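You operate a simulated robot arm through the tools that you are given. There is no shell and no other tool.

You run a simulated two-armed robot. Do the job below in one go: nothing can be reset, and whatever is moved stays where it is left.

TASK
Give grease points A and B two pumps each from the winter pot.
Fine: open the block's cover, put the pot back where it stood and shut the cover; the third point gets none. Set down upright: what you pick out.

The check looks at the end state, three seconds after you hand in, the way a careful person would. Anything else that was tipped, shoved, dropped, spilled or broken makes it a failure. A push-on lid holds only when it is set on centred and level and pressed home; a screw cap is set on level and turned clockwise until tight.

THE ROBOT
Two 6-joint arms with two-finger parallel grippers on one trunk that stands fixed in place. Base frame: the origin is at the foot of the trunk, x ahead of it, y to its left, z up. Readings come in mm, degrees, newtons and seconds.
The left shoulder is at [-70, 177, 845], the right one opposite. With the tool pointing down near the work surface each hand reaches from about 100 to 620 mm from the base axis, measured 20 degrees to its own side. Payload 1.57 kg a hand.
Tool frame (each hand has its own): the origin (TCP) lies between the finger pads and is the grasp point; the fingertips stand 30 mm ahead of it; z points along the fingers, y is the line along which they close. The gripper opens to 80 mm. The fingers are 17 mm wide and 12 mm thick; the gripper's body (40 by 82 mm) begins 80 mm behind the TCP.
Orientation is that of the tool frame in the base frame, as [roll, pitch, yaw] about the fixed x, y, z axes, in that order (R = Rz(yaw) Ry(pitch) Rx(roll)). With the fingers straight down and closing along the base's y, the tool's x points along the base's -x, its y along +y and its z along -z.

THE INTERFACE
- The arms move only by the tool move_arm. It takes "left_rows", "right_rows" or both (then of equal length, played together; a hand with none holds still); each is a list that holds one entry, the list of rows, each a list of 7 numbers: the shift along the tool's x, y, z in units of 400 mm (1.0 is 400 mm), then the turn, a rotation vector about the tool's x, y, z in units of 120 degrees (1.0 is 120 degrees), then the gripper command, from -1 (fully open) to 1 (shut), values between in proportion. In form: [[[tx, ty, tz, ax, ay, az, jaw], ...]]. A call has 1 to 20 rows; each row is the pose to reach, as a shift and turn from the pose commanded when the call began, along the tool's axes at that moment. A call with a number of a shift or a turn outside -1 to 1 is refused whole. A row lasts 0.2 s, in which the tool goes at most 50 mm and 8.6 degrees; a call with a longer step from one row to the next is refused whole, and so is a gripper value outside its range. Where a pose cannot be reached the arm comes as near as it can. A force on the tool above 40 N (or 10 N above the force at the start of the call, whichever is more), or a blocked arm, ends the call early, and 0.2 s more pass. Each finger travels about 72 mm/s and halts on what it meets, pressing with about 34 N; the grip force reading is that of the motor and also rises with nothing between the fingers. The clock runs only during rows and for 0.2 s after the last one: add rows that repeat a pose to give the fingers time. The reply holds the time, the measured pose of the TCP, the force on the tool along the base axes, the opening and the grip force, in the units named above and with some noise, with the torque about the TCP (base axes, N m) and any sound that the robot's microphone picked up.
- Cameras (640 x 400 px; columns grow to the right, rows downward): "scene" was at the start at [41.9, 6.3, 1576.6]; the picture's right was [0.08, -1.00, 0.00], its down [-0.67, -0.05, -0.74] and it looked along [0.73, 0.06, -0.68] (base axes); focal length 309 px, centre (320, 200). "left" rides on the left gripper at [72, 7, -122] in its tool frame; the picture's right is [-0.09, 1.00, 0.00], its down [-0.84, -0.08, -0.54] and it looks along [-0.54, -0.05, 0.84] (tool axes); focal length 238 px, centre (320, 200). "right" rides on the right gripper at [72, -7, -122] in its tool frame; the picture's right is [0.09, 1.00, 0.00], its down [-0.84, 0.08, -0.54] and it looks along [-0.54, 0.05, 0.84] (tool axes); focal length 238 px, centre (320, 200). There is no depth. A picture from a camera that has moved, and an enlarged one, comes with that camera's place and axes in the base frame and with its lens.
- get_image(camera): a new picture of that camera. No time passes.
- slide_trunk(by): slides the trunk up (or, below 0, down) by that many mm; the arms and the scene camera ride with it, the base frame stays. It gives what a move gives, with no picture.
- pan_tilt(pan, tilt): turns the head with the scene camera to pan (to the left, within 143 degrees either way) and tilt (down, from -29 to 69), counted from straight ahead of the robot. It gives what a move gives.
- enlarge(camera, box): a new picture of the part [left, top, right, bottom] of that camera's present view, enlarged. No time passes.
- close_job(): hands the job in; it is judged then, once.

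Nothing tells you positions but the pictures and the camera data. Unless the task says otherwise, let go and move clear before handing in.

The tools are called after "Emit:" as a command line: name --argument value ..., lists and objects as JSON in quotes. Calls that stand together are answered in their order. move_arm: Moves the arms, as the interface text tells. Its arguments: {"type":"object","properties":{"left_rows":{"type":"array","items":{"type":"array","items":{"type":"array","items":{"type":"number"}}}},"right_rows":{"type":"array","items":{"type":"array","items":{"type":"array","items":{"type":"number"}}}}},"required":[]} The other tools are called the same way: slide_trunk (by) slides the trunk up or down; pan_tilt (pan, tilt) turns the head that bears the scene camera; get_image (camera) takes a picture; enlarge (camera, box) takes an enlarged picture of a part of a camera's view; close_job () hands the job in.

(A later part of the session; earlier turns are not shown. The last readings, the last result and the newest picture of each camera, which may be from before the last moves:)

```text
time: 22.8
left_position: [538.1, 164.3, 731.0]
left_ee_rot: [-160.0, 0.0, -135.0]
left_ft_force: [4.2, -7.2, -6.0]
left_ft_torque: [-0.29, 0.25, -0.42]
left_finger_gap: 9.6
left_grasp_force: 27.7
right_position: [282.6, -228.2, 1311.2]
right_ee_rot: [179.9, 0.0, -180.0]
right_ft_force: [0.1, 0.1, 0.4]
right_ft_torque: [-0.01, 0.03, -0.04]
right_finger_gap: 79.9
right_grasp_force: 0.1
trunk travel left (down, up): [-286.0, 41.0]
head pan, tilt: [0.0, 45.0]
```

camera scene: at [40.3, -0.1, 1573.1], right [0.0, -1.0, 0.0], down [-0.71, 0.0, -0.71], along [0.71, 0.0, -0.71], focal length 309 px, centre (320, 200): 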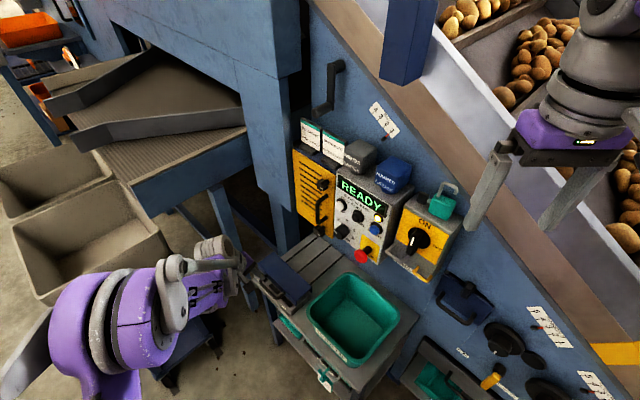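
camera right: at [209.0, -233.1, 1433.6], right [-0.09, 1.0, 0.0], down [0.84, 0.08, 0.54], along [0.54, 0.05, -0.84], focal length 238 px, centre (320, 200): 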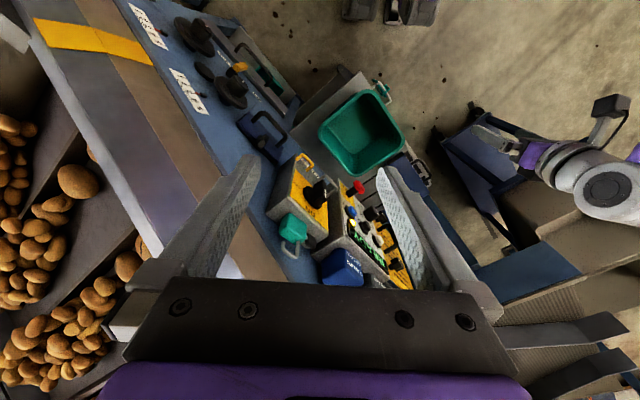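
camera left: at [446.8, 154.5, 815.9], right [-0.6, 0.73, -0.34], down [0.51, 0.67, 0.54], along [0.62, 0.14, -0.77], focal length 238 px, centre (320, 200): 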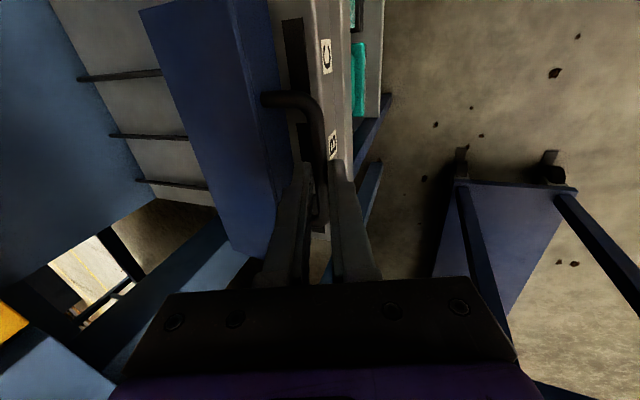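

The arc fits well (8 N only). I continue lifting the cover to about 60 degrees.

Emit:
move_arm --left_rows '[[[0, -0.0172, -0.0123, 0, 0, 0, 1], [0, -0.0344, -0.0245, 0, 0, 0, 1], [0, -0.0535, -0.0336, 0, 0, 0, 1], [0, -0.0726, -0.0422, 0, 0, 0, 1], [0, -0.093, -0.048, 0, 0, 0, 1], [0, -0.1135, -0.0532, 0, 0, 0, 1], [0, -0.1135, -0.0532, 0, 0, 0, 1]]]'

Emit:
get_image --camera "left"

Emit:
enlarge --camera "scene" --box '[220, 220, 340, 310]'

```text
time: 24.4
left_position: [562.1, 140.6, 766.0]
left_ee_rot: [-159.9, 0.1, -135.0]
left_ft_force: [3.3, 8.5, 5.6]
left_ft_torque: [0.24, -0.25, -0.01]
left_finger_gap: 9.6
left_grasp_force: 28.1
right_position: [281.7, -226.9, 1312.2]
right_ee_rot: [-180.0, 0.0, 180.0]
right_ft_force: [-0.7, 0.2, 0.7]
right_ft_torque: [-0.01, 0.0, -0.01]
right_finger_gap: 79.9
right_grasp_force: 0.1
trunk travel left (down, up): [-286.0, 41.0]
head pan, tilt: [0.0, 45.0]
```

```text
taken
camera left: at [478.7, 122.2, 877.7], right [-0.6, 0.73, -0.34], down [0.51, 0.67, 0.54], along [0.62, 0.14, -0.77], focal length 238 px, centre (320, 200)
```

left: 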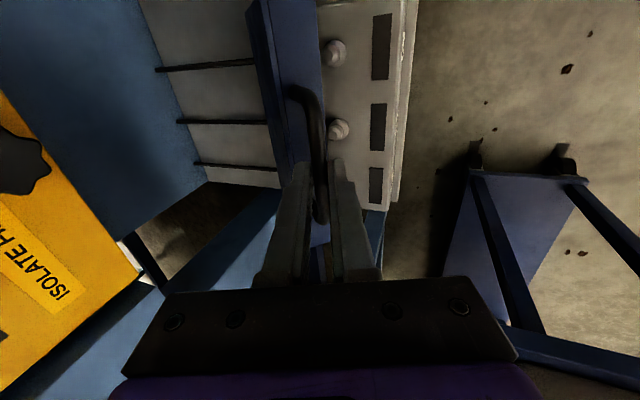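

```text
4.44 times, centred on (280, 265) of scene
camera zoom: at [40.3, 0.7, 1573.2], right [0.0, -1.0, 0.0], down [-0.71, 0.0, -0.71], along [0.71, 0.0, -0.71], focal length 1372 px, centre (498, -89)
```

zoom: 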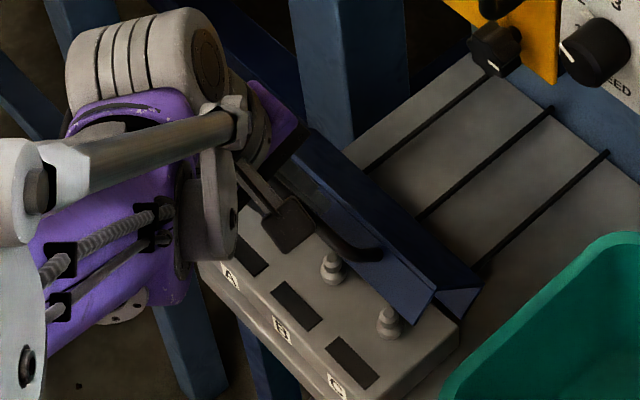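

The cover opens well and I can see the grease points (nipples) for B and C on the block top. I carry the cover on past vertical, watching the force for its stop.

Emit:
move_arm --left_rows '[[[0, -0.021, -0.002, 0, 0, 0, 1], [0, -0.042, -0.0035, 0, 0, 0, 1], [0, -0.0635, -0.004, 0, 0, 0, 1], [0, -0.084, -0.001, 0, 0, 0, 1], [0, -0.105, 0.0035, 0, 0, 0, 1], [0, -0.1255, 0.0098, 0, 0, 0, 1], [0, -0.1255, 0.0098, 0, 0, 0, 1]]]'

Emit:
get_image --camera "left"

Emit:
enlarge --camera "scene" --box '[220, 220, 340, 310]'

```text
time: 26.0
left_position: [596.0, 103.7, 781.2]
left_ee_rot: [-159.9, 0.0, -135.1]
left_ft_force: [9.0, 9.1, 14.3]
left_ft_torque: [0.01, -0.18, 0.07]
left_finger_gap: 9.6
left_grasp_force: 28.2
right_position: [282.0, -226.3, 1310.5]
right_ee_rot: [-179.9, 0.0, 180.0]
right_ft_force: [0.2, -0.1, 0.9]
right_ft_torque: [-0.02, 0.02, 0.01]
right_finger_gap: 80.0
right_grasp_force: 0.0
trunk travel left (down, up): [-286.0, 41.0]
head pan, tilt: [0.0, 45.0]
```

```text
taken
camera left: at [511.9, 87.9, 892.1], right [-0.6, 0.73, -0.34], down [0.51, 0.67, 0.54], along [0.62, 0.14, -0.77], focal length 238 px, centre (320, 200)
```

left: 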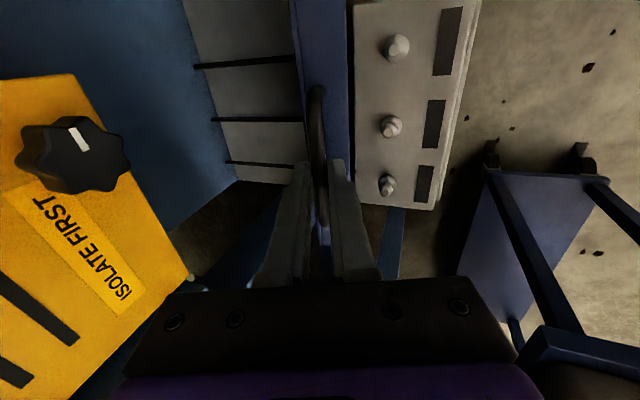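

```text
4.44 times, centred on (280, 265) of scene
camera zoom: at [39.8, 0.7, 1573.3], right [0.0, -1.0, 0.0], down [-0.71, 0.0, -0.71], along [0.71, 0.0, -0.71], focal length 1372 px, centre (498, -89)
```

zoom: 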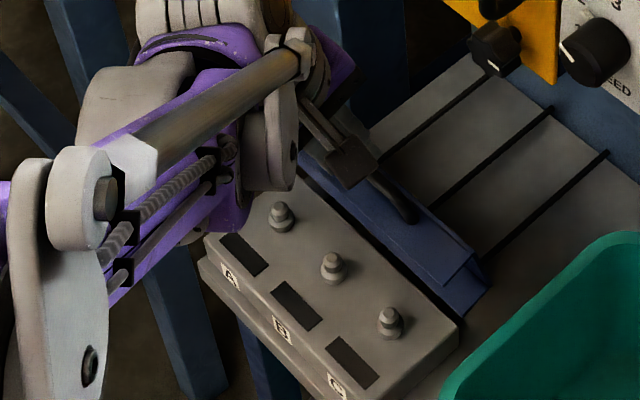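

All three nipples A, B, C are now in view with the cover near upright. I push it on past vertical toward its stop.

Emit:
move_arm --left_rows '[[[0, -0.02, 0.0065, 0, 0, 0, 1], [0, -0.04, 0.0145, 0, 0, 0, 1], [0, -0.0605, 0.023, 0, 0, 0, 1], [0, -0.0605, 0.023, 0, 0, 0, 1]]]'

Emit:
enlarge --camera "scene" --box '[220, 220, 340, 310]'

```text
time: 27.0
left_position: [614.4, 87.2, 779.1]
left_ee_rot: [-160.1, 0.0, -135.1]
left_ft_force: [5.4, 3.9, 7.6]
left_ft_torque: [0.04, -0.1, 0.16]
left_finger_gap: 9.6
left_grasp_force: 28.1
right_position: [283.1, -227.4, 1310.9]
right_ee_rot: [179.9, 0.0, 180.0]
right_ft_force: [0.3, -0.5, -0.3]
right_ft_torque: [0.01, 0.0, -0.05]
right_finger_gap: 79.9
right_grasp_force: 0.1
trunk travel left (down, up): [-286.0, 41.0]
head pan, tilt: [0.0, 45.0]
```

```text
4.44 times, centred on (280, 265) of scene
camera zoom: at [40.2, 0.3, 1573.1], right [0.0, -1.0, 0.0], down [-0.71, 0.0, -0.71], along [0.71, 0.0, -0.71], focal length 1372 px, centre (498, -89)
```

zoom: 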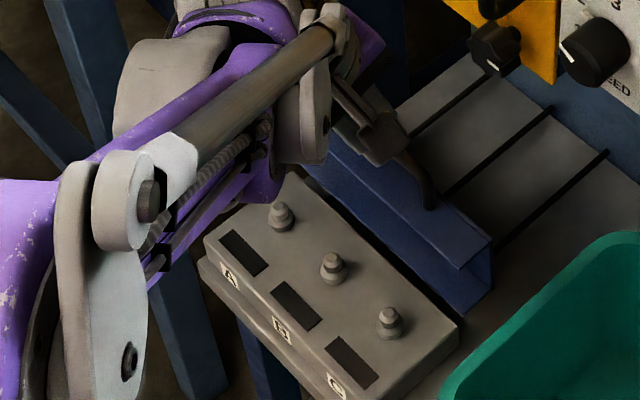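

Still free. I go on to about 115 degrees on the arc.

Emit:
move_arm --left_rows '[[[0, -0.011, 0.0085, 0, 0, 0, 1], [0, -0.0225, 0.018, 0, 0, 0, 1], [0, -0.0335, 0.028, 0, 0, 0, 1], [0, -0.0335, 0.028, 0, 0, 0, 1]]]'

Emit:
enlarge --camera "scene" --box '[220, 220, 340, 310]'

Emit:
get_image --camera "left"

```text
time: 28.0
left_position: [625.4, 74.6, 774.4]
left_ee_rot: [-159.9, 0.0, -135.0]
left_ft_force: [7.9, 2.0, 11.5]
left_ft_torque: [-0.24, 0.06, 0.1]
left_finger_gap: 9.6
left_grasp_force: 27.5
right_position: [282.9, -227.9, 1311.5]
right_ee_rot: [-180.0, 0.0, 179.9]
right_ft_force: [0.1, -0.4, -0.6]
right_ft_torque: [0.0, 0.0, -0.02]
right_finger_gap: 80.1
right_grasp_force: 0.1
trunk travel left (down, up): [-286.0, 41.0]
head pan, tilt: [0.0, 45.0]
```

```text
4.44 times, centred on (280, 265) of scene
camera zoom: at [39.9, -0.1, 1573.2], right [0.0, -1.0, 0.0], down [-0.71, 0.0, -0.71], along [0.71, 0.0, -0.71], focal length 1372 px, centre (498, -89)
```

zoom: 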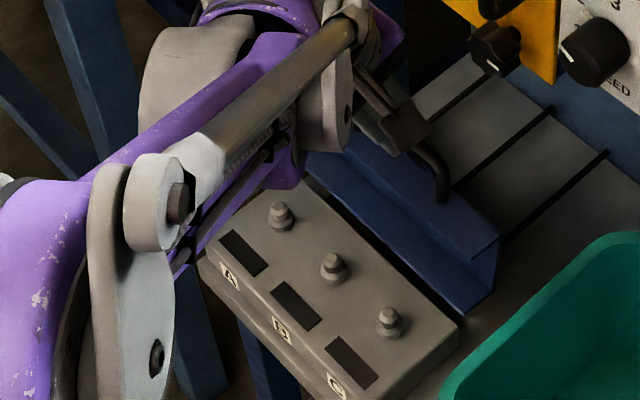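

```text
taken
camera left: at [541.5, 58.1, 886.2], right [-0.6, 0.73, -0.34], down [0.51, 0.67, 0.54], along [0.62, 0.14, -0.77], focal length 238 px, centre (320, 200)
```

left: 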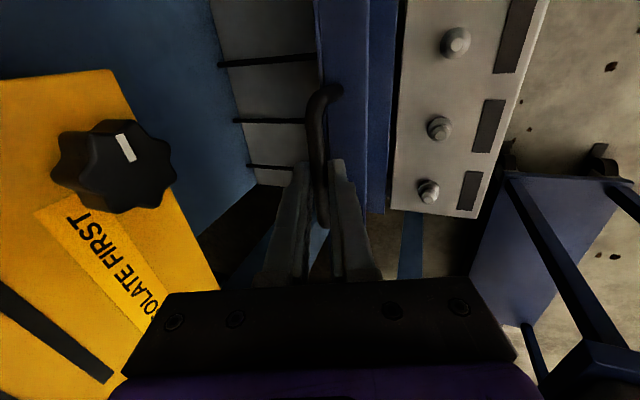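

The cover has passed vertical (about 108° open). I move a bit further to find the stop.

Emit:
move_arm --left_rows '[[[0, -0.0095, 0.011, 0, 0, 0, 1], [0, -0.019, 0.022, 0, 0, 0, 1], [0, -0.028, 0.0335, 0, 0, 0, 1], [0, -0.028, 0.0335, 0, 0, 0, 1]]]'

Emit:
enlarge --camera "scene" --box '[220, 220, 340, 310]'

```text
time: 29.0
left_position: [635.7, 63.5, 766.2]
left_ee_rot: [-159.8, 0.0, -135.0]
left_ft_force: [15.6, -8.1, 31.4]
left_ft_torque: [-0.35, -0.34, 0.25]
left_finger_gap: 9.6
left_grasp_force: 27.4
right_position: [281.1, -228.7, 1312.4]
right_ee_rot: [-180.0, 0.1, -180.0]
right_ft_force: [0.6, 0.3, 0.3]
right_ft_torque: [0.01, 0.02, 0.02]
right_finger_gap: 80.1
right_grasp_force: 0.1
trunk travel left (down, up): [-286.0, 41.0]
head pan, tilt: [0.0, 45.0]
```

```text
4.44 times, centred on (280, 265) of scene
camera zoom: at [38.5, -1.4, 1573.3], right [0.0, -1.0, 0.0], down [-0.71, 0.0, -0.71], along [0.71, 0.0, -0.71], focal length 1372 px, centre (498, -89)
```

zoom: 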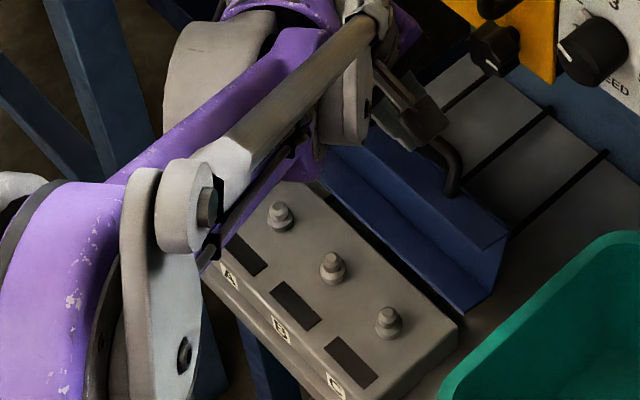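

The force is only from my arc estimate being a few mm off (hinge nearer to (359, 660) in my panel coordinates). I correct and go a bit further.

Emit:
move_arm --left_rows '[[[0, -0.009, 0.003, 0, 0, 0, 1], [0, -0.016, 0.0125, 0, 0, 0, 1], [0, -0.0218, 0.022, 0, 0, 0, 1], [0, -0.0218, 0.022, 0, 0, 0, 1]]]'

Emit:
enlarge --camera "scene" --box '[220, 200, 340, 290]'

Emit:
get_image --camera "left"

```text
time: 30.0
left_position: [643.0, 56.1, 759.5]
left_ee_rot: [-160.1, 0.0, -134.9]
left_ft_force: [-4.4, 2.8, 23.7]
left_ft_torque: [-0.19, 0.14, 0.15]
left_finger_gap: 9.7
left_grasp_force: 27.6
right_position: [279.5, -228.0, 1312.1]
right_ee_rot: [180.0, 0.1, -180.0]
right_ft_force: [-0.2, 0.6, -0.1]
right_ft_torque: [0.01, -0.01, 0.0]
right_finger_gap: 79.9
right_grasp_force: 0.0
trunk travel left (down, up): [-286.0, 41.0]
head pan, tilt: [0.0, 45.0]
```

```text
4.44 times, centred on (280, 245) of scene
camera zoom: at [37.2, -0.4, 1573.2], right [0.0, -1.0, 0.0], down [-0.71, 0.0, -0.71], along [0.71, 0.0, -0.71], focal length 1372 px, centre (498, 0)
```

zoom: 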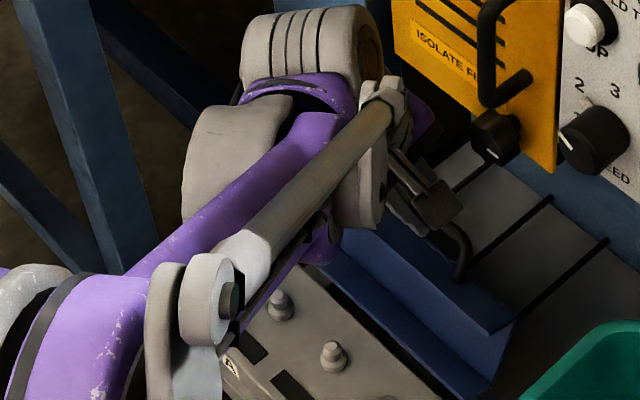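

```text
taken
camera left: at [559.5, 39.3, 871.2], right [-0.6, 0.73, -0.34], down [0.51, 0.67, 0.54], along [0.62, 0.15, -0.77], focal length 238 px, centre (320, 200)
```

left: 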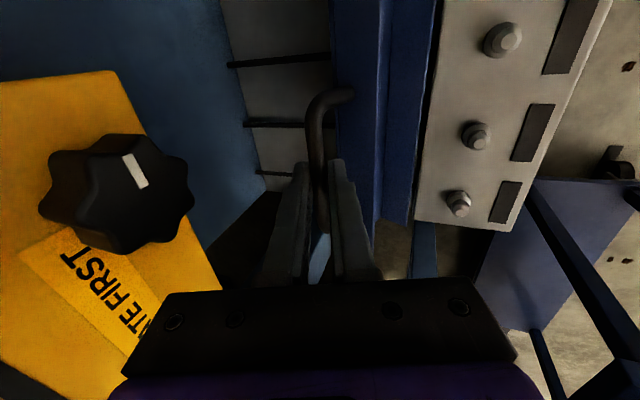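

There's now an 18 N resisting push along the travel, so it seems to be near its stop at about 122° open. I let go of the bar and watch whether the cover stays.

Emit:
move_arm --left_rows '[[[0, 0, 0, 0, 0, 0, 0.6], [0, 0, 0, 0, 0, 0, 0.4], [0, 0, 0, 0, 0, 0, 0.4]]]'

Emit:
enlarge --camera "scene" --box '[220, 200, 340, 290]'

Emit:
get_image --camera "left"

```text
time: 30.8
left_position: [644.8, 56.5, 757.5]
left_ee_rot: [-160.0, 0.1, -135.0]
left_ft_force: [-0.2, 1.0, 0.0]
left_ft_torque: [0.03, -0.01, -0.02]
left_finger_gap: 23.9
left_grasp_force: 0.1
right_position: [283.4, -227.5, 1311.7]
right_ee_rot: [-179.9, 0.1, -180.0]
right_ft_force: [0.6, -0.5, 0.9]
right_ft_torque: [-0.02, 0.01, -0.02]
right_finger_gap: 80.1
right_grasp_force: 0.0
trunk travel left (down, up): [-286.0, 41.0]
head pan, tilt: [0.0, 45.0]
```

```text
4.44 times, centred on (280, 245) of scene
camera zoom: at [40.4, -0.2, 1573.1], right [0.0, -1.0, 0.0], down [-0.71, 0.0, -0.71], along [0.71, 0.0, -0.71], focal length 1372 px, centre (498, 0)
```

zoom: 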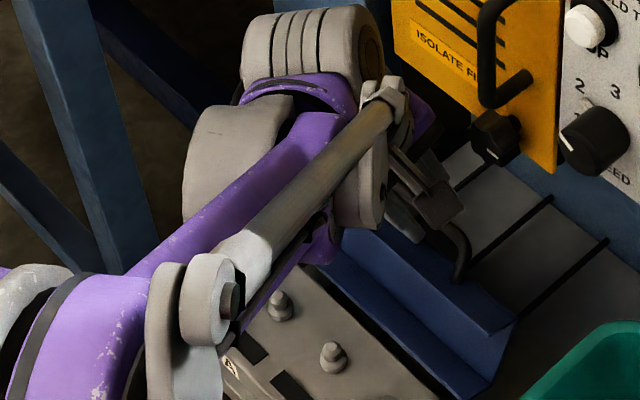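

```text
taken
camera left: at [561.6, 38.9, 869.9], right [-0.6, 0.73, -0.34], down [0.51, 0.67, 0.54], along [0.62, 0.14, -0.77], focal length 238 px, centre (320, 200)
```

left: 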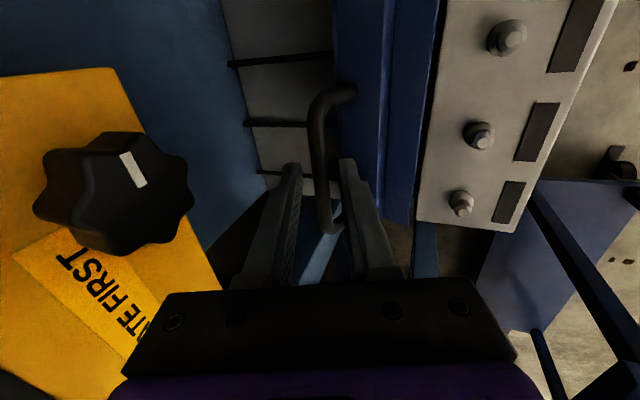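

The cover stays open by itself. I withdraw the left hand along its axis, then look straight down at the nipples to measure them.

Emit:
move_arm --left_rows '[[[0, 0, -0.05, 0, 0, 0, 0.4], [0, 0, -0.1, 0, 0, 0, 0.4], [0, 0, -0.2, 0, 0, 0, 0.4], [0, 0.1, -0.28, 0, 0, 0, 0], [0, 0.2, -0.34, 0, 0, 0, -0.5], [0, 0.3, -0.38, 0, 0, 0, -1], [0, 0.3, -0.38, 0, 0, 0, -1]]]'

Emit:
get_image --camera "left"

Emit:
get_image --camera "scene"

Emit:
enlarge --camera "scene" --box '[220, 220, 340, 310]'

```text
refused: row 4 steps farther than a row can; nothing moved
```

```text
taken
camera left: at [561.6, 38.9, 869.9], right [-0.6, 0.73, -0.34], down [0.51, 0.67, 0.54], along [0.62, 0.14, -0.77], focal length 238 px, centre (320, 200)
```

left: 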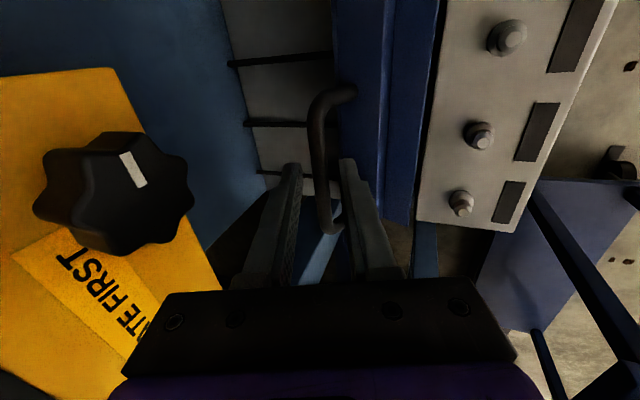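

```text
taken
camera scene: at [40.4, -0.2, 1573.1], right [0.0, -1.0, 0.0], down [-0.71, 0.0, -0.71], along [0.71, 0.0, -0.71], focal length 309 px, centre (320, 200)
```

scene: 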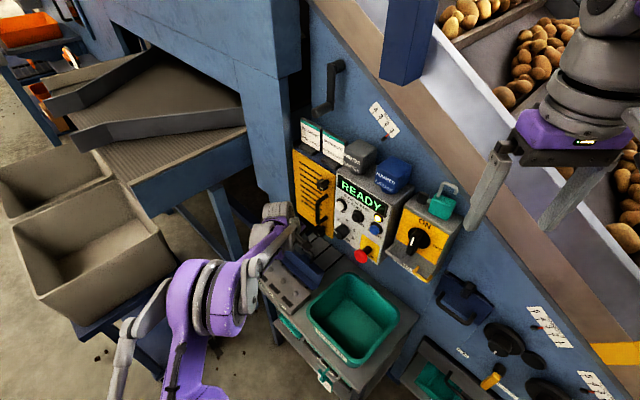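

```text
4.44 times, centred on (280, 265) of scene
camera zoom: at [40.4, -0.2, 1573.1], right [0.0, -1.0, 0.0], down [-0.71, 0.0, -0.71], along [0.71, 0.0, -0.71], focal length 1372 px, centre (498, -89)
```

zoom: 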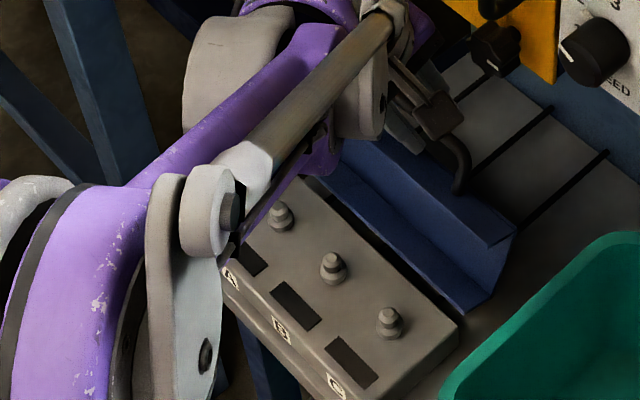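

The call was refused for a long step; nothing moved. I retreat with smaller steps.

Emit:
move_arm --left_rows '[[[0, 0, -0.05, 0, 0, 0, 0.4], [0, 0, -0.1, 0, 0, 0, 0.4], [0, 0, -0.2, 0, 0, 0, 0.4], [0, 0.06, -0.28, 0, 0, 0, 0], [0, 0.14, -0.34, 0, 0, 0, -0.5], [0, 0.24, -0.38, 0, 0, 0, -1], [0, 0.34, -0.42, 0, 0, 0, -1], [0, 0.34, -0.42, 0, 0, 0, -1]]]'

Emit:
get_image --camera "left"

Emit:
enlarge --camera "scene" --box '[220, 220, 340, 310]'

```text
time: 32.6
left_position: [515.9, 189.3, 867.5]
left_ee_rot: [-159.9, 0.0, -135.1]
left_ft_force: [0.1, 0.0, -0.3]
left_ft_torque: [-0.01, -0.01, 0.02]
left_finger_gap: 80.1
left_grasp_force: 0.0
right_position: [283.0, -227.1, 1310.5]
right_ee_rot: [180.0, 0.0, 179.9]
right_ft_force: [0.1, -0.7, -0.5]
right_ft_torque: [0.0, 0.03, 0.03]
right_finger_gap: 80.1
right_grasp_force: 0.0
trunk travel left (down, up): [-286.0, 41.0]
head pan, tilt: [0.0, 45.0]
```

```text
taken
camera left: at [432.5, 172.3, 979.1], right [-0.6, 0.73, -0.34], down [0.51, 0.67, 0.54], along [0.62, 0.14, -0.77], focal length 238 px, centre (320, 200)
```

left: 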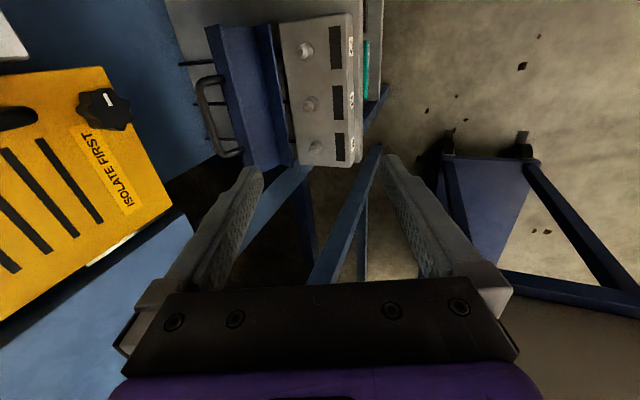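

```text
4.44 times, centred on (280, 265) of scene
camera zoom: at [40.8, -0.6, 1573.2], right [0.0, -1.0, 0.0], down [-0.71, 0.0, -0.71], along [0.71, 0.0, -0.71], focal length 1372 px, centre (498, -89)
```

zoom: 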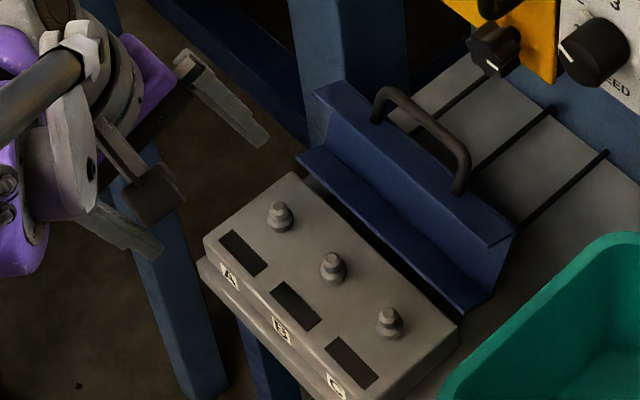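

The cover stands open and stays. I enlarge the left view to measure nipples.

Emit:
enlarge --camera "left" --box '[240, 0, 400, 180]'

Emit:
enlarge --camera "scene" --box '[255, 255, 325, 310]'

```text
2.22 times, centred on (320, 90) of left
camera zoom: at [432.5, 172.3, 979.1], right [-0.6, 0.73, -0.34], down [0.51, 0.67, 0.54], along [0.62, 0.14, -0.77], focal length 530 px, centre (320, 444)
```

zoom: 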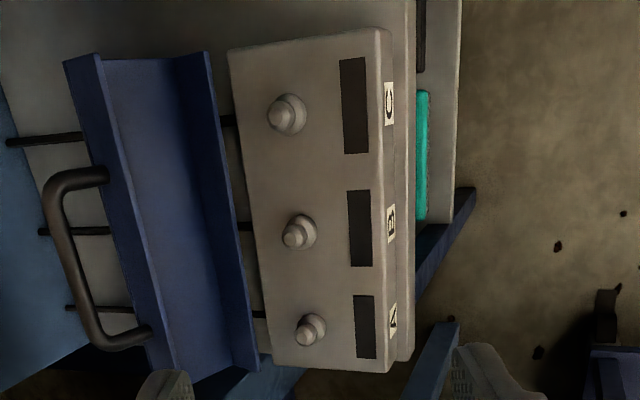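

```text
7.27 times, centred on (290, 282) of scene
camera zoom: at [40.8, -0.6, 1573.2], right [0.0, -1.0, 0.0], down [-0.71, 0.0, -0.71], along [0.71, 0.0, -0.71], focal length 2245 px, centre (538, -400)
```

zoom: 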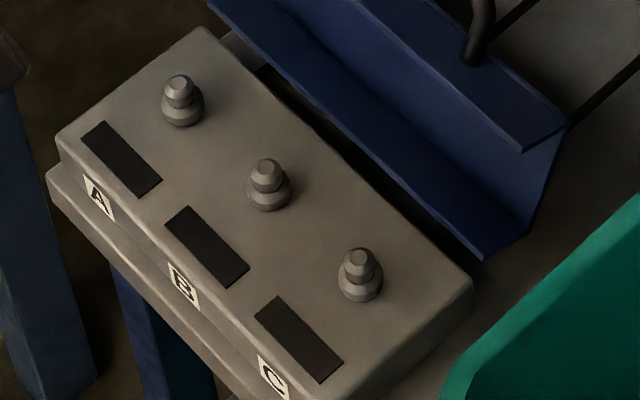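

Nipples: A ≈ (619,166), B ≈ (574,122), C ≈ (530,78), tops about z 675. Next I lift the left hand and turn it to point horizontally toward the panel (camera on top), to look at and later grip the winter pot.

Emit:
move_arm --left_rows '[[[0.0141, -0.0174, -0.0379, 0.03235, 0.03235, -0.0462, -1], [0.0281, -0.0348, -0.0757, 0.0647, 0.0647, -0.0924, -1], [0.0422, -0.0522, -0.1136, 0.09705, 0.09705, -0.1386, -1], [0.0562, -0.0696, -0.1514, 0.1294, 0.1294, -0.1848, -1], [0.0703, -0.087, -0.1893, 0.16175, 0.16175, -0.231, -1], [0.0843, -0.1044, -0.2271, 0.1941, 0.1941, -0.2772, -1], [0.0984, -0.1218, -0.265, 0.22645, 0.22645, -0.3234, -1], [0.1125, -0.1391, -0.3029, 0.2588, 0.2588, -0.3695, -1], [0.1265, -0.1565, -0.3407, 0.29115, 0.29115, -0.4157, -1], [0.1406, -0.1739, -0.3786, 0.3235, 0.3235, -0.4619, -1], [0.1546, -0.1913, -0.4164, 0.35585, 0.35585, -0.5081, -1], [0.1687, -0.2087, -0.4543, 0.3882, 0.3882, -0.5543, -1], [0.1827, -0.2261, -0.4921, 0.42055, 0.42055, -0.6005, -1], [0.1968, -0.2435, -0.53, 0.4529, 0.4529, -0.6467, -1], [0.1968, -0.2435, -0.53, 0.4529, 0.4529, -0.6467, -1]]]'

Emit:
get_image --camera "left"

Emit:
get_image --camera "scene"

```text
time: 35.8
left_position: [473.8, 117.5, 1103.7]
left_ee_rot: [55.2, -89.9, 79.8]
left_ft_force: [0.9, -0.1, 0.6]
left_ft_torque: [0.01, -0.01, -0.01]
left_finger_gap: 79.8
left_grasp_force: 0.1
right_position: [283.8, -227.7, 1311.5]
right_ee_rot: [-180.0, 0.0, -180.0]
right_ft_force: [0.0, 0.0, 0.1]
right_ft_torque: [0.01, 0.0, -0.02]
right_finger_gap: 79.9
right_grasp_force: 0.0
trunk travel left (down, up): [-286.0, 41.0]
head pan, tilt: [0.0, 45.0]
```

```text
taken
camera left: at [384.1, 200.4, 1174.1], right [-0.7, -0.7, -0.09], down [-0.33, 0.44, -0.84], along [0.63, -0.56, -0.54], focal length 238 px, centre (320, 200)
```

left: 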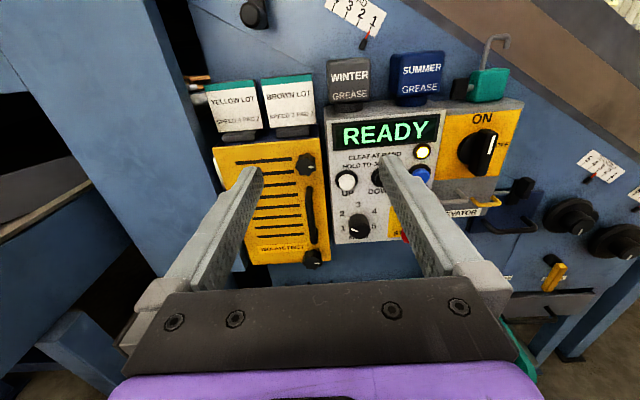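

```text
taken
camera scene: at [40.7, 0.1, 1573.1], right [0.0, -1.0, 0.0], down [-0.71, 0.0, -0.71], along [0.71, 0.0, -0.71], focal length 309 px, centre (320, 200)
```

scene: 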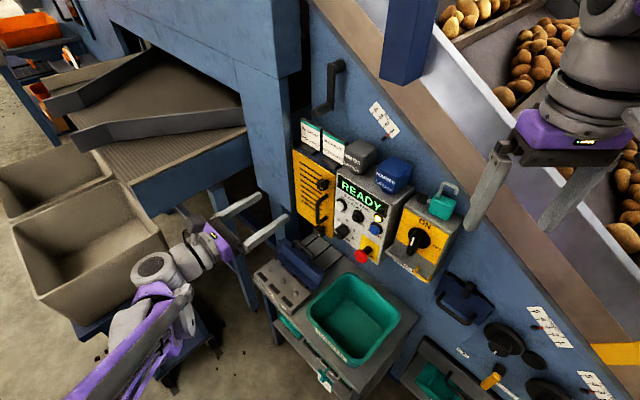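

The left hand now faces the panel and sees both pots clearly. I enlarge the pots.

Emit:
enlarge --camera "left" --box '[300, 40, 460, 130]'

Emit:
enlarge --camera "scene" --box '[325, 125, 425, 195]'

```text
4.00 times, centred on (380, 85) of left
camera zoom: at [384.1, 200.4, 1174.1], right [-0.7, -0.7, -0.09], down [-0.33, 0.44, -0.84], along [0.63, -0.56, -0.54], focal length 953 px, centre (80, 660)
```

zoom: 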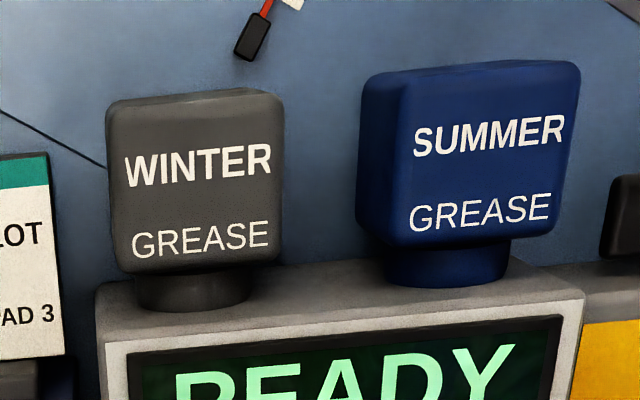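

```text
5.71 times, centred on (375, 160) of scene
camera zoom: at [40.7, 0.1, 1573.1], right [0.0, -1.0, 0.0], down [-0.71, 0.0, -0.71], along [0.71, 0.0, -0.71], focal length 1764 px, centre (6, 429)
```

zoom: 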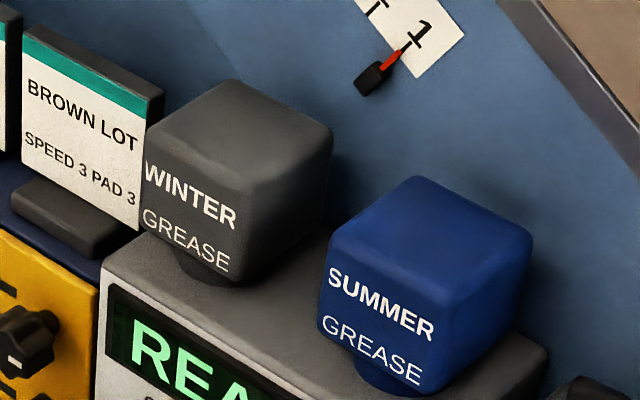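

The winter pot is a ~54 mm cube on a ~40 mm round foot; I compute its centre at about (627,-92,1132), foot on the READY box at z≈1091, with ~22 mm free to the BROWN LOT sign on its left and ~40 mm to the summer pot. I line up the left hand in front of it with a 64 mm opening.

Emit:
move_arm --left_rows '[[[0.025, 0.033, 0.03, 0, 0, 0, -0.8], [0.05, 0.066, 0.06, 0, 0, 0, -0.6], [0.0758, 0.0995, 0.09, 0, 0, 0, -0.6], [0.0758, 0.0995, 0.12, 0, 0, 0, -0.6], [0.0758, 0.0995, 0.12, 0, 0, 0, -0.6]]]'

Emit:
get_image --camera "left"

Emit:
enlarge --camera "left" --box '[200, 20, 440, 180]'

```text
time: 37.0
left_position: [475.5, 57.3, 1134.2]
left_ee_rot: [-20.4, -90.0, 155.5]
left_ft_force: [1.0, -0.3, -0.6]
left_ft_torque: [0.03, 0.03, -0.04]
left_finger_gap: 64.1
left_grasp_force: 0.1
right_position: [281.4, -228.0, 1311.4]
right_ee_rot: [180.0, 0.0, -180.0]
right_ft_force: [-0.8, 0.3, 0.6]
right_ft_torque: [0.01, -0.02, -0.03]
right_finger_gap: 80.0
right_grasp_force: 0.1
trunk travel left (down, up): [-286.0, 41.0]
head pan, tilt: [0.0, 45.0]
```

```text
taken
camera left: at [386.5, 138.9, 1205.2], right [-0.7, -0.7, -0.09], down [-0.33, 0.44, -0.84], along [0.63, -0.56, -0.54], focal length 238 px, centre (320, 200)
```

left: 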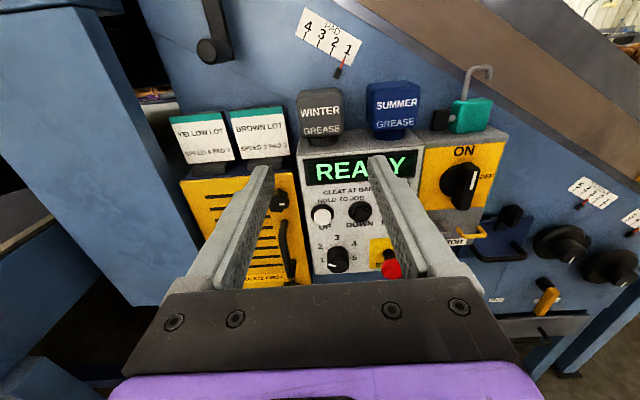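

```text
2.50 times, centred on (320, 100) of left
camera zoom: at [386.5, 138.9, 1205.2], right [-0.7, -0.7, -0.09], down [-0.33, 0.44, -0.84], along [0.63, -0.56, -0.54], focal length 596 px, centre (320, 450)
```

zoom: 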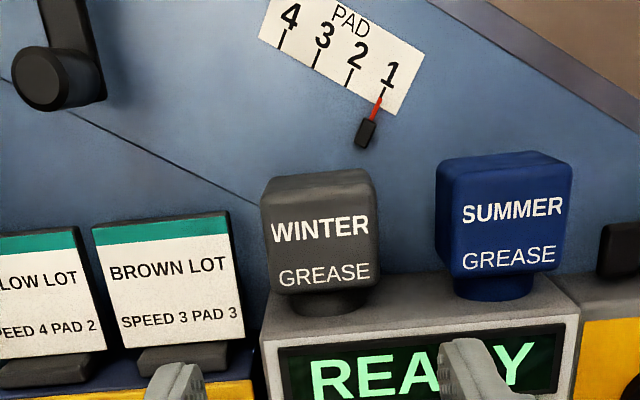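

The alignment looks right (pot centre u≈377.5, mine ≈377). I advance to just before the pot and check again.

Emit:
move_arm --left_rows '[[[0, 0, 0.08, 0, 0, 0, -0.6], [0, 0, 0.16, 0, 0, 0, -0.6], [0, 0, 0.24, 0, 0, 0, -0.6], [0, 0, 0.31, 0, 0, 0, -0.6], [0, 0, 0.31, 0, 0, 0, -0.6]]]'

Emit:
get_image --camera "left"

Emit:
enlarge --camera "scene" --box '[280, 110, 440, 220]'

```text
time: 38.2
left_position: [564.7, -30.0, 1131.7]
left_ee_rot: [10.0, -89.9, 125.0]
left_ft_force: [0.1, -0.1, -0.3]
left_ft_torque: [0.02, 0.05, 0.0]
left_finger_gap: 64.0
left_grasp_force: 0.1
right_position: [282.0, -227.6, 1311.0]
right_ee_rot: [-180.0, -0.1, -180.0]
right_ft_force: [0.1, 0.1, 0.3]
right_ft_torque: [0.0, -0.02, 0.04]
right_finger_gap: 80.0
right_grasp_force: 0.3
trunk travel left (down, up): [-286.0, 41.0]
head pan, tilt: [0.0, 45.0]
```

```text
taken
camera left: at [474.6, 50.4, 1203.6], right [-0.7, -0.7, -0.09], down [-0.33, 0.44, -0.84], along [0.63, -0.56, -0.54], focal length 238 px, centre (320, 200)
```

left: 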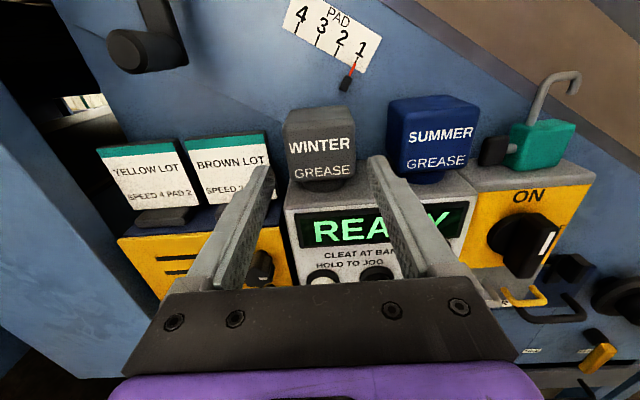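

```text
3.64 times, centred on (360, 165) of scene
camera zoom: at [39.7, 0.1, 1573.1], right [0.0, -1.0, 0.0], down [-0.71, 0.0, -0.71], along [0.71, 0.0, -0.71], focal length 1122 px, centre (174, 327)
```

zoom: 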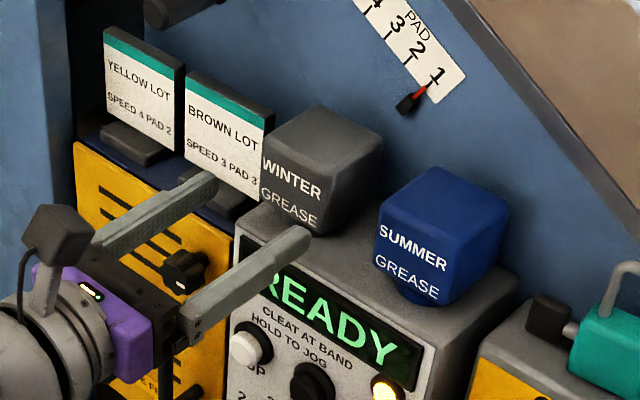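

The fingers straddle the pot's line. I slide in another 80 mm (1 mm to the right) around the pot, then close.

Emit:
move_arm --left_rows '[[[0, 0.0025, 0.04, 0, 0, 0, -0.6], [0, 0.0025, 0.08, 0, 0, 0, -0.6], [0, 0.0025, 0.12, 0, 0, 0, -0.6], [0, 0.0025, 0.16, 0, 0, 0, -0.6], [0, 0.0025, 0.2, 0, 0, 0, -0.6], [0, 0.0025, 0.2, 0, 0, 0, -0.6]]]'

Emit:
get_image --camera "left"

Emit:
enlarge --camera "scene" --box '[300, 110, 420, 190]'

```text
time: 39.6
left_position: [619.5, -89.2, 1134.5]
left_ee_rot: [17.6, -89.9, 117.5]
left_ft_force: [0.3, -0.1, -0.3]
left_ft_torque: [0.02, 0.0, 0.01]
left_finger_gap: 64.0
left_grasp_force: 0.1
right_position: [281.9, -227.1, 1311.3]
right_ee_rot: [-180.0, 0.0, 180.0]
right_ft_force: [-0.2, 0.5, -0.2]
right_ft_torque: [0.01, -0.01, 0.04]
right_finger_gap: 80.0
right_grasp_force: 0.2
trunk travel left (down, up): [-286.0, 41.0]
head pan, tilt: [0.0, 45.0]
```

```text
taken
camera left: at [530.9, -7.3, 1205.7], right [-0.7, -0.7, -0.09], down [-0.33, 0.44, -0.84], along [0.63, -0.56, -0.54], focal length 238 px, centre (320, 200)
```

left: 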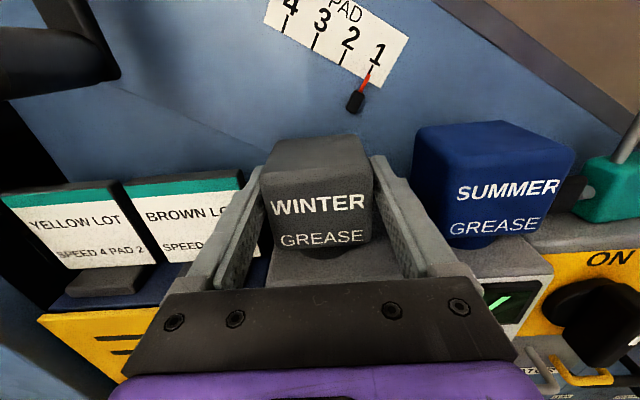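

```text
5.00 times, centred on (360, 150) of scene
camera zoom: at [40.0, 0.0, 1573.1], right [0.0, -1.0, 0.0], down [-0.71, 0.0, -0.71], along [0.71, 0.0, -0.71], focal length 1543 px, centre (120, 450)
```

zoom: 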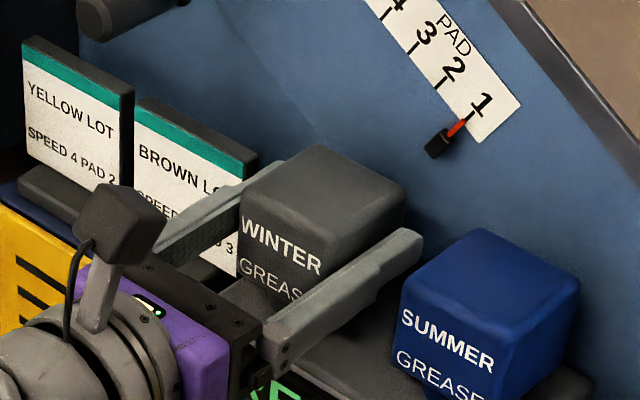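

The fingers are either side of the winter pot with clearance. I close them.

Emit:
move_arm --left_rows '[[[0, 0, 0, 0, 0, 0, -0.4], [0, 0, 0, 0, 0, 0, 0], [0, 0, 0, 0, 0, 0, 1], [0, 0, 0, 0, 0, 0, 1], [0, 0, 0, 0, 0, 0, 1]]]'

Emit:
get_image --camera "left"

```text
time: 40.8
left_position: [620.9, -87.9, 1132.8]
left_ee_rot: [16.2, -89.9, 118.9]
left_ft_force: [2.6, -0.4, 2.8]
left_ft_torque: [-0.08, -0.08, 0.03]
left_finger_gap: 57.5
left_grasp_force: 33.9
right_position: [281.9, -227.4, 1312.5]
right_ee_rot: [-180.0, -0.1, -179.9]
right_ft_force: [0.1, -0.1, 0.2]
right_ft_torque: [-0.03, -0.02, 0.01]
right_finger_gap: 80.1
right_grasp_force: 0.1
trunk travel left (down, up): [-286.0, 41.0]
head pan, tilt: [0.0, 45.0]
```

```text
taken
camera left: at [531.0, -7.2, 1205.6], right [-0.7, -0.7, -0.09], down [-0.33, 0.44, -0.84], along [0.63, -0.56, -0.54], focal length 238 px, centre (320, 200)
```

left: 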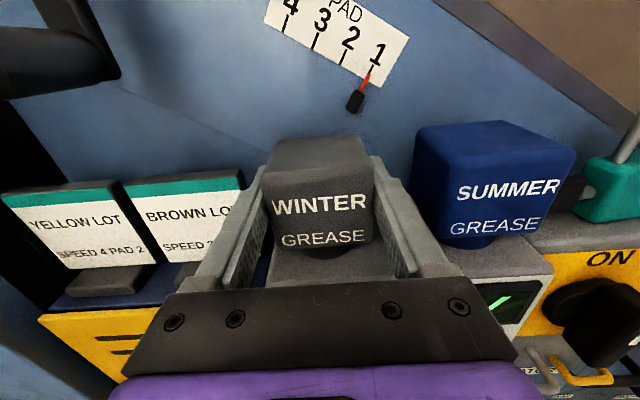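

The pot is gripped (57.5 mm, 34 N). I lift it 30 mm gently and check that it hangs straight.

Emit:
move_arm --left_rows '[[[0.02, 0, 0, 0, 0, 0, 1], [0.05, 0, 0, 0, 0, 0, 1], [0.075, 0, 0, 0, 0, 0, 1], [0.075, 0, 0, 0, 0, 0, 1]]]'

Emit:
get_image --camera "left"

Emit:
enlarge --camera "scene" --box '[300, 110, 420, 190]'

```text
time: 41.8
left_position: [622.1, -89.4, 1162.3]
left_ee_rot: [30.8, -89.9, 104.2]
left_ft_force: [0.5, -0.2, -2.1]
left_ft_torque: [0.02, 0.02, 0.0]
left_finger_gap: 57.7
left_grasp_force: 34.2
right_position: [282.6, -228.0, 1310.4]
right_ee_rot: [180.0, 0.1, -180.0]
right_ft_force: [0.2, -0.4, -0.1]
right_ft_torque: [0.0, 0.01, 0.03]
right_finger_gap: 79.7
right_grasp_force: 0.0
trunk travel left (down, up): [-286.0, 41.0]
head pan, tilt: [0.0, 45.0]
```

```text
taken
camera left: at [531.9, -7.4, 1234.3], right [-0.7, -0.7, -0.09], down [-0.33, 0.44, -0.84], along [0.63, -0.56, -0.54], focal length 238 px, centre (320, 200)
```

left: 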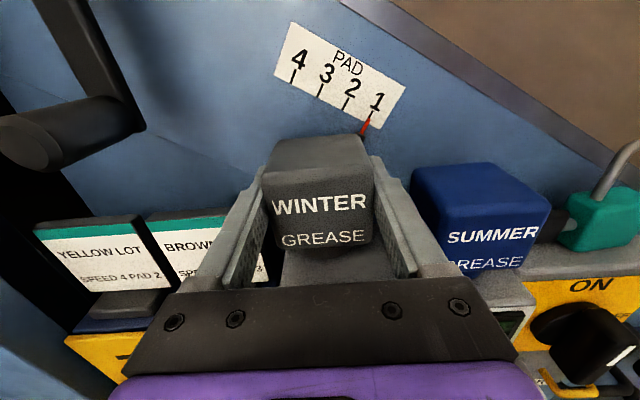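

```text
5.00 times, centred on (360, 150) of scene
camera zoom: at [40.6, -0.3, 1573.1], right [0.0, -1.0, 0.0], down [-0.71, 0.0, -0.71], along [0.71, 0.0, -0.71], focal length 1543 px, centre (120, 450)
```

zoom: 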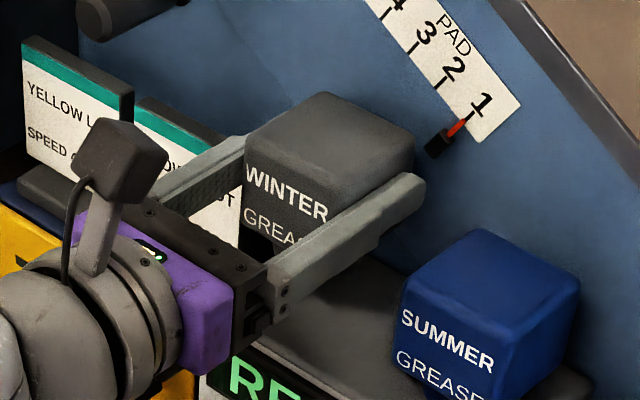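

The pot is clear of the box and level. I draw it back 180 mm from the panel.

Emit:
move_arm --left_rows '[[[0, 0, -0.04, 0, 0, 0, 1], [0, 0, -0.1, 0, 0, 0, 1], [0, 0, -0.16, 0, 0, 0, 1], [0, 0, -0.22, 0, 0, 0, 1], [0, 0, -0.28, 0, 0, 0, 1], [0, 0, -0.34, 0, 0, 0, 1], [0, 0, -0.4, 0, 0, 0, 1], [0, 0, -0.45, 0, 0, 0, 1], [0, 0, -0.45, 0, 0, 0, 1]]]'

Emit:
get_image --camera "left"

Emit:
get_image --camera "scene"

```text
time: 43.8
left_position: [494.2, 40.8, 1162.8]
left_ee_rot: [-112.0, -90.0, -113.1]
left_ft_force: [-0.5, 0.1, -2.3]
left_ft_torque: [0.02, 0.0, 0.01]
left_finger_gap: 58.0
left_grasp_force: 34.1
right_position: [282.8, -227.4, 1310.7]
right_ee_rot: [180.0, 0.1, -180.0]
right_ft_force: [0.3, 0.9, -0.2]
right_ft_torque: [0.01, 0.04, -0.03]
right_finger_gap: 79.9
right_grasp_force: 0.0
trunk travel left (down, up): [-286.0, 41.0]
head pan, tilt: [0.0, 45.0]
```

```text
taken
camera left: at [404.1, 122.4, 1234.0], right [-0.7, -0.7, -0.09], down [-0.33, 0.44, -0.84], along [0.63, -0.56, -0.54], focal length 238 px, centre (320, 200)
```

left: 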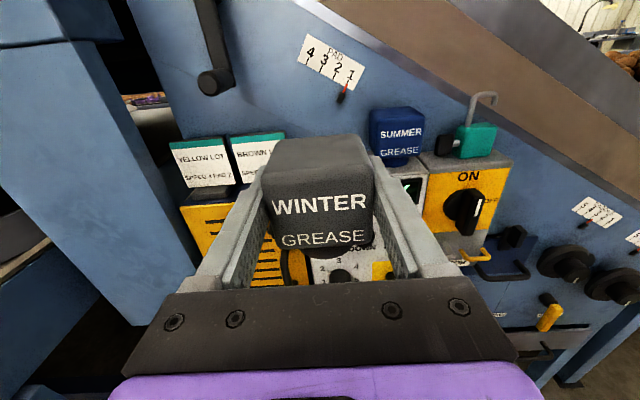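

```text
taken
camera scene: at [40.8, -0.3, 1573.1], right [0.0, -1.0, 0.0], down [-0.71, 0.0, -0.71], along [0.71, 0.0, -0.71], focal length 309 px, centre (320, 200)
```

scene: 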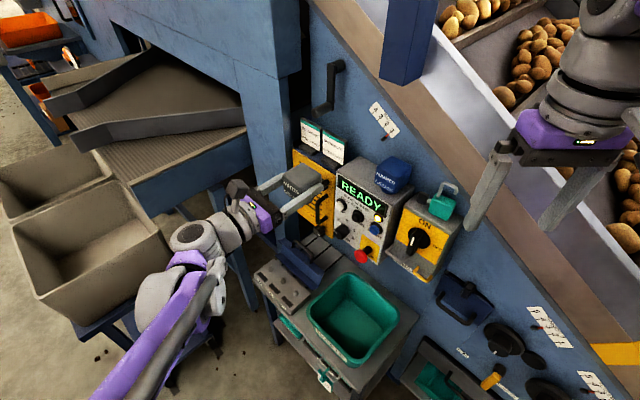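

The pot is held level in front of the panel. I carry it down and over toward the block, staying well above the open cover and nipples.

Emit:
move_arm --left_rows '[[[-0.07, -0.02, -0.025, 0, 0, 0, 1], [-0.16, -0.06, -0.025, 0, 0, 0, 1], [-0.26, -0.11, -0.025, 0, 0, 0, 1], [-0.36, -0.16, -0.025, 0, 0, 0, 1], [-0.46, -0.21, -0.025, 0, 0, 0, 1], [-0.56, -0.26, -0.025, 0, 0, 0, 1], [-0.65, -0.31, -0.025, 0, 0, 0, 1], [-0.71, -0.345, -0.025, 0, 0, 0, 1], [-0.75, -0.375, -0.025, 0, 0, 0, 1], [-0.75, -0.375, -0.025, 0, 0, 0, 1]]]'

Emit:
get_image --camera "left"

Emit:
get_image --camera "scene"

```text
time: 46.0
left_position: [595.2, 155.8, 862.1]
left_ee_rot: [-6.3, -90.0, 141.3]
left_ft_force: [-0.2, -0.7, -2.2]
left_ft_torque: [0.0, 0.03, 0.02]
left_finger_gap: 57.8
left_grasp_force: 34.4
right_position: [282.6, -227.8, 1310.5]
right_ee_rot: [-180.0, -0.1, 180.0]
right_ft_force: [0.7, 0.4, -0.8]
right_ft_torque: [-0.01, 0.03, 0.01]
right_finger_gap: 80.1
right_grasp_force: 0.0
trunk travel left (down, up): [-286.0, 41.0]
head pan, tilt: [0.0, 45.0]
```

```text
taken
camera left: at [504.5, 236.1, 933.5], right [-0.7, -0.7, -0.09], down [-0.33, 0.44, -0.84], along [0.63, -0.56, -0.54], focal length 238 px, centre (320, 200)
```

left: 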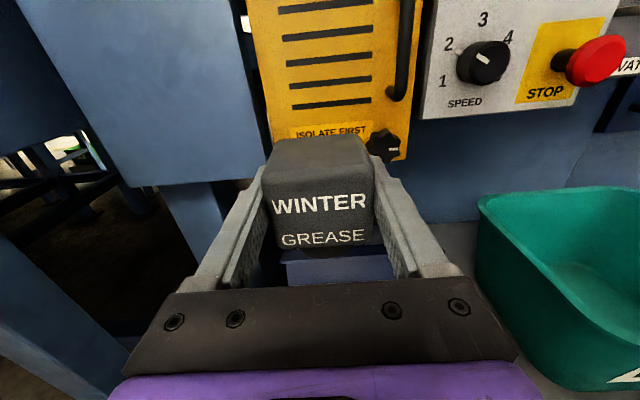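

```text
taken
camera scene: at [40.2, -0.4, 1573.2], right [0.0, -1.0, 0.0], down [-0.71, 0.0, -0.71], along [0.71, 0.0, -0.71], focal length 309 px, centre (320, 200)
```

scene: 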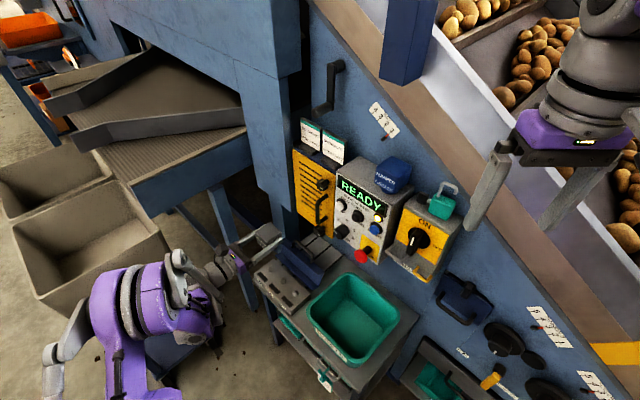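

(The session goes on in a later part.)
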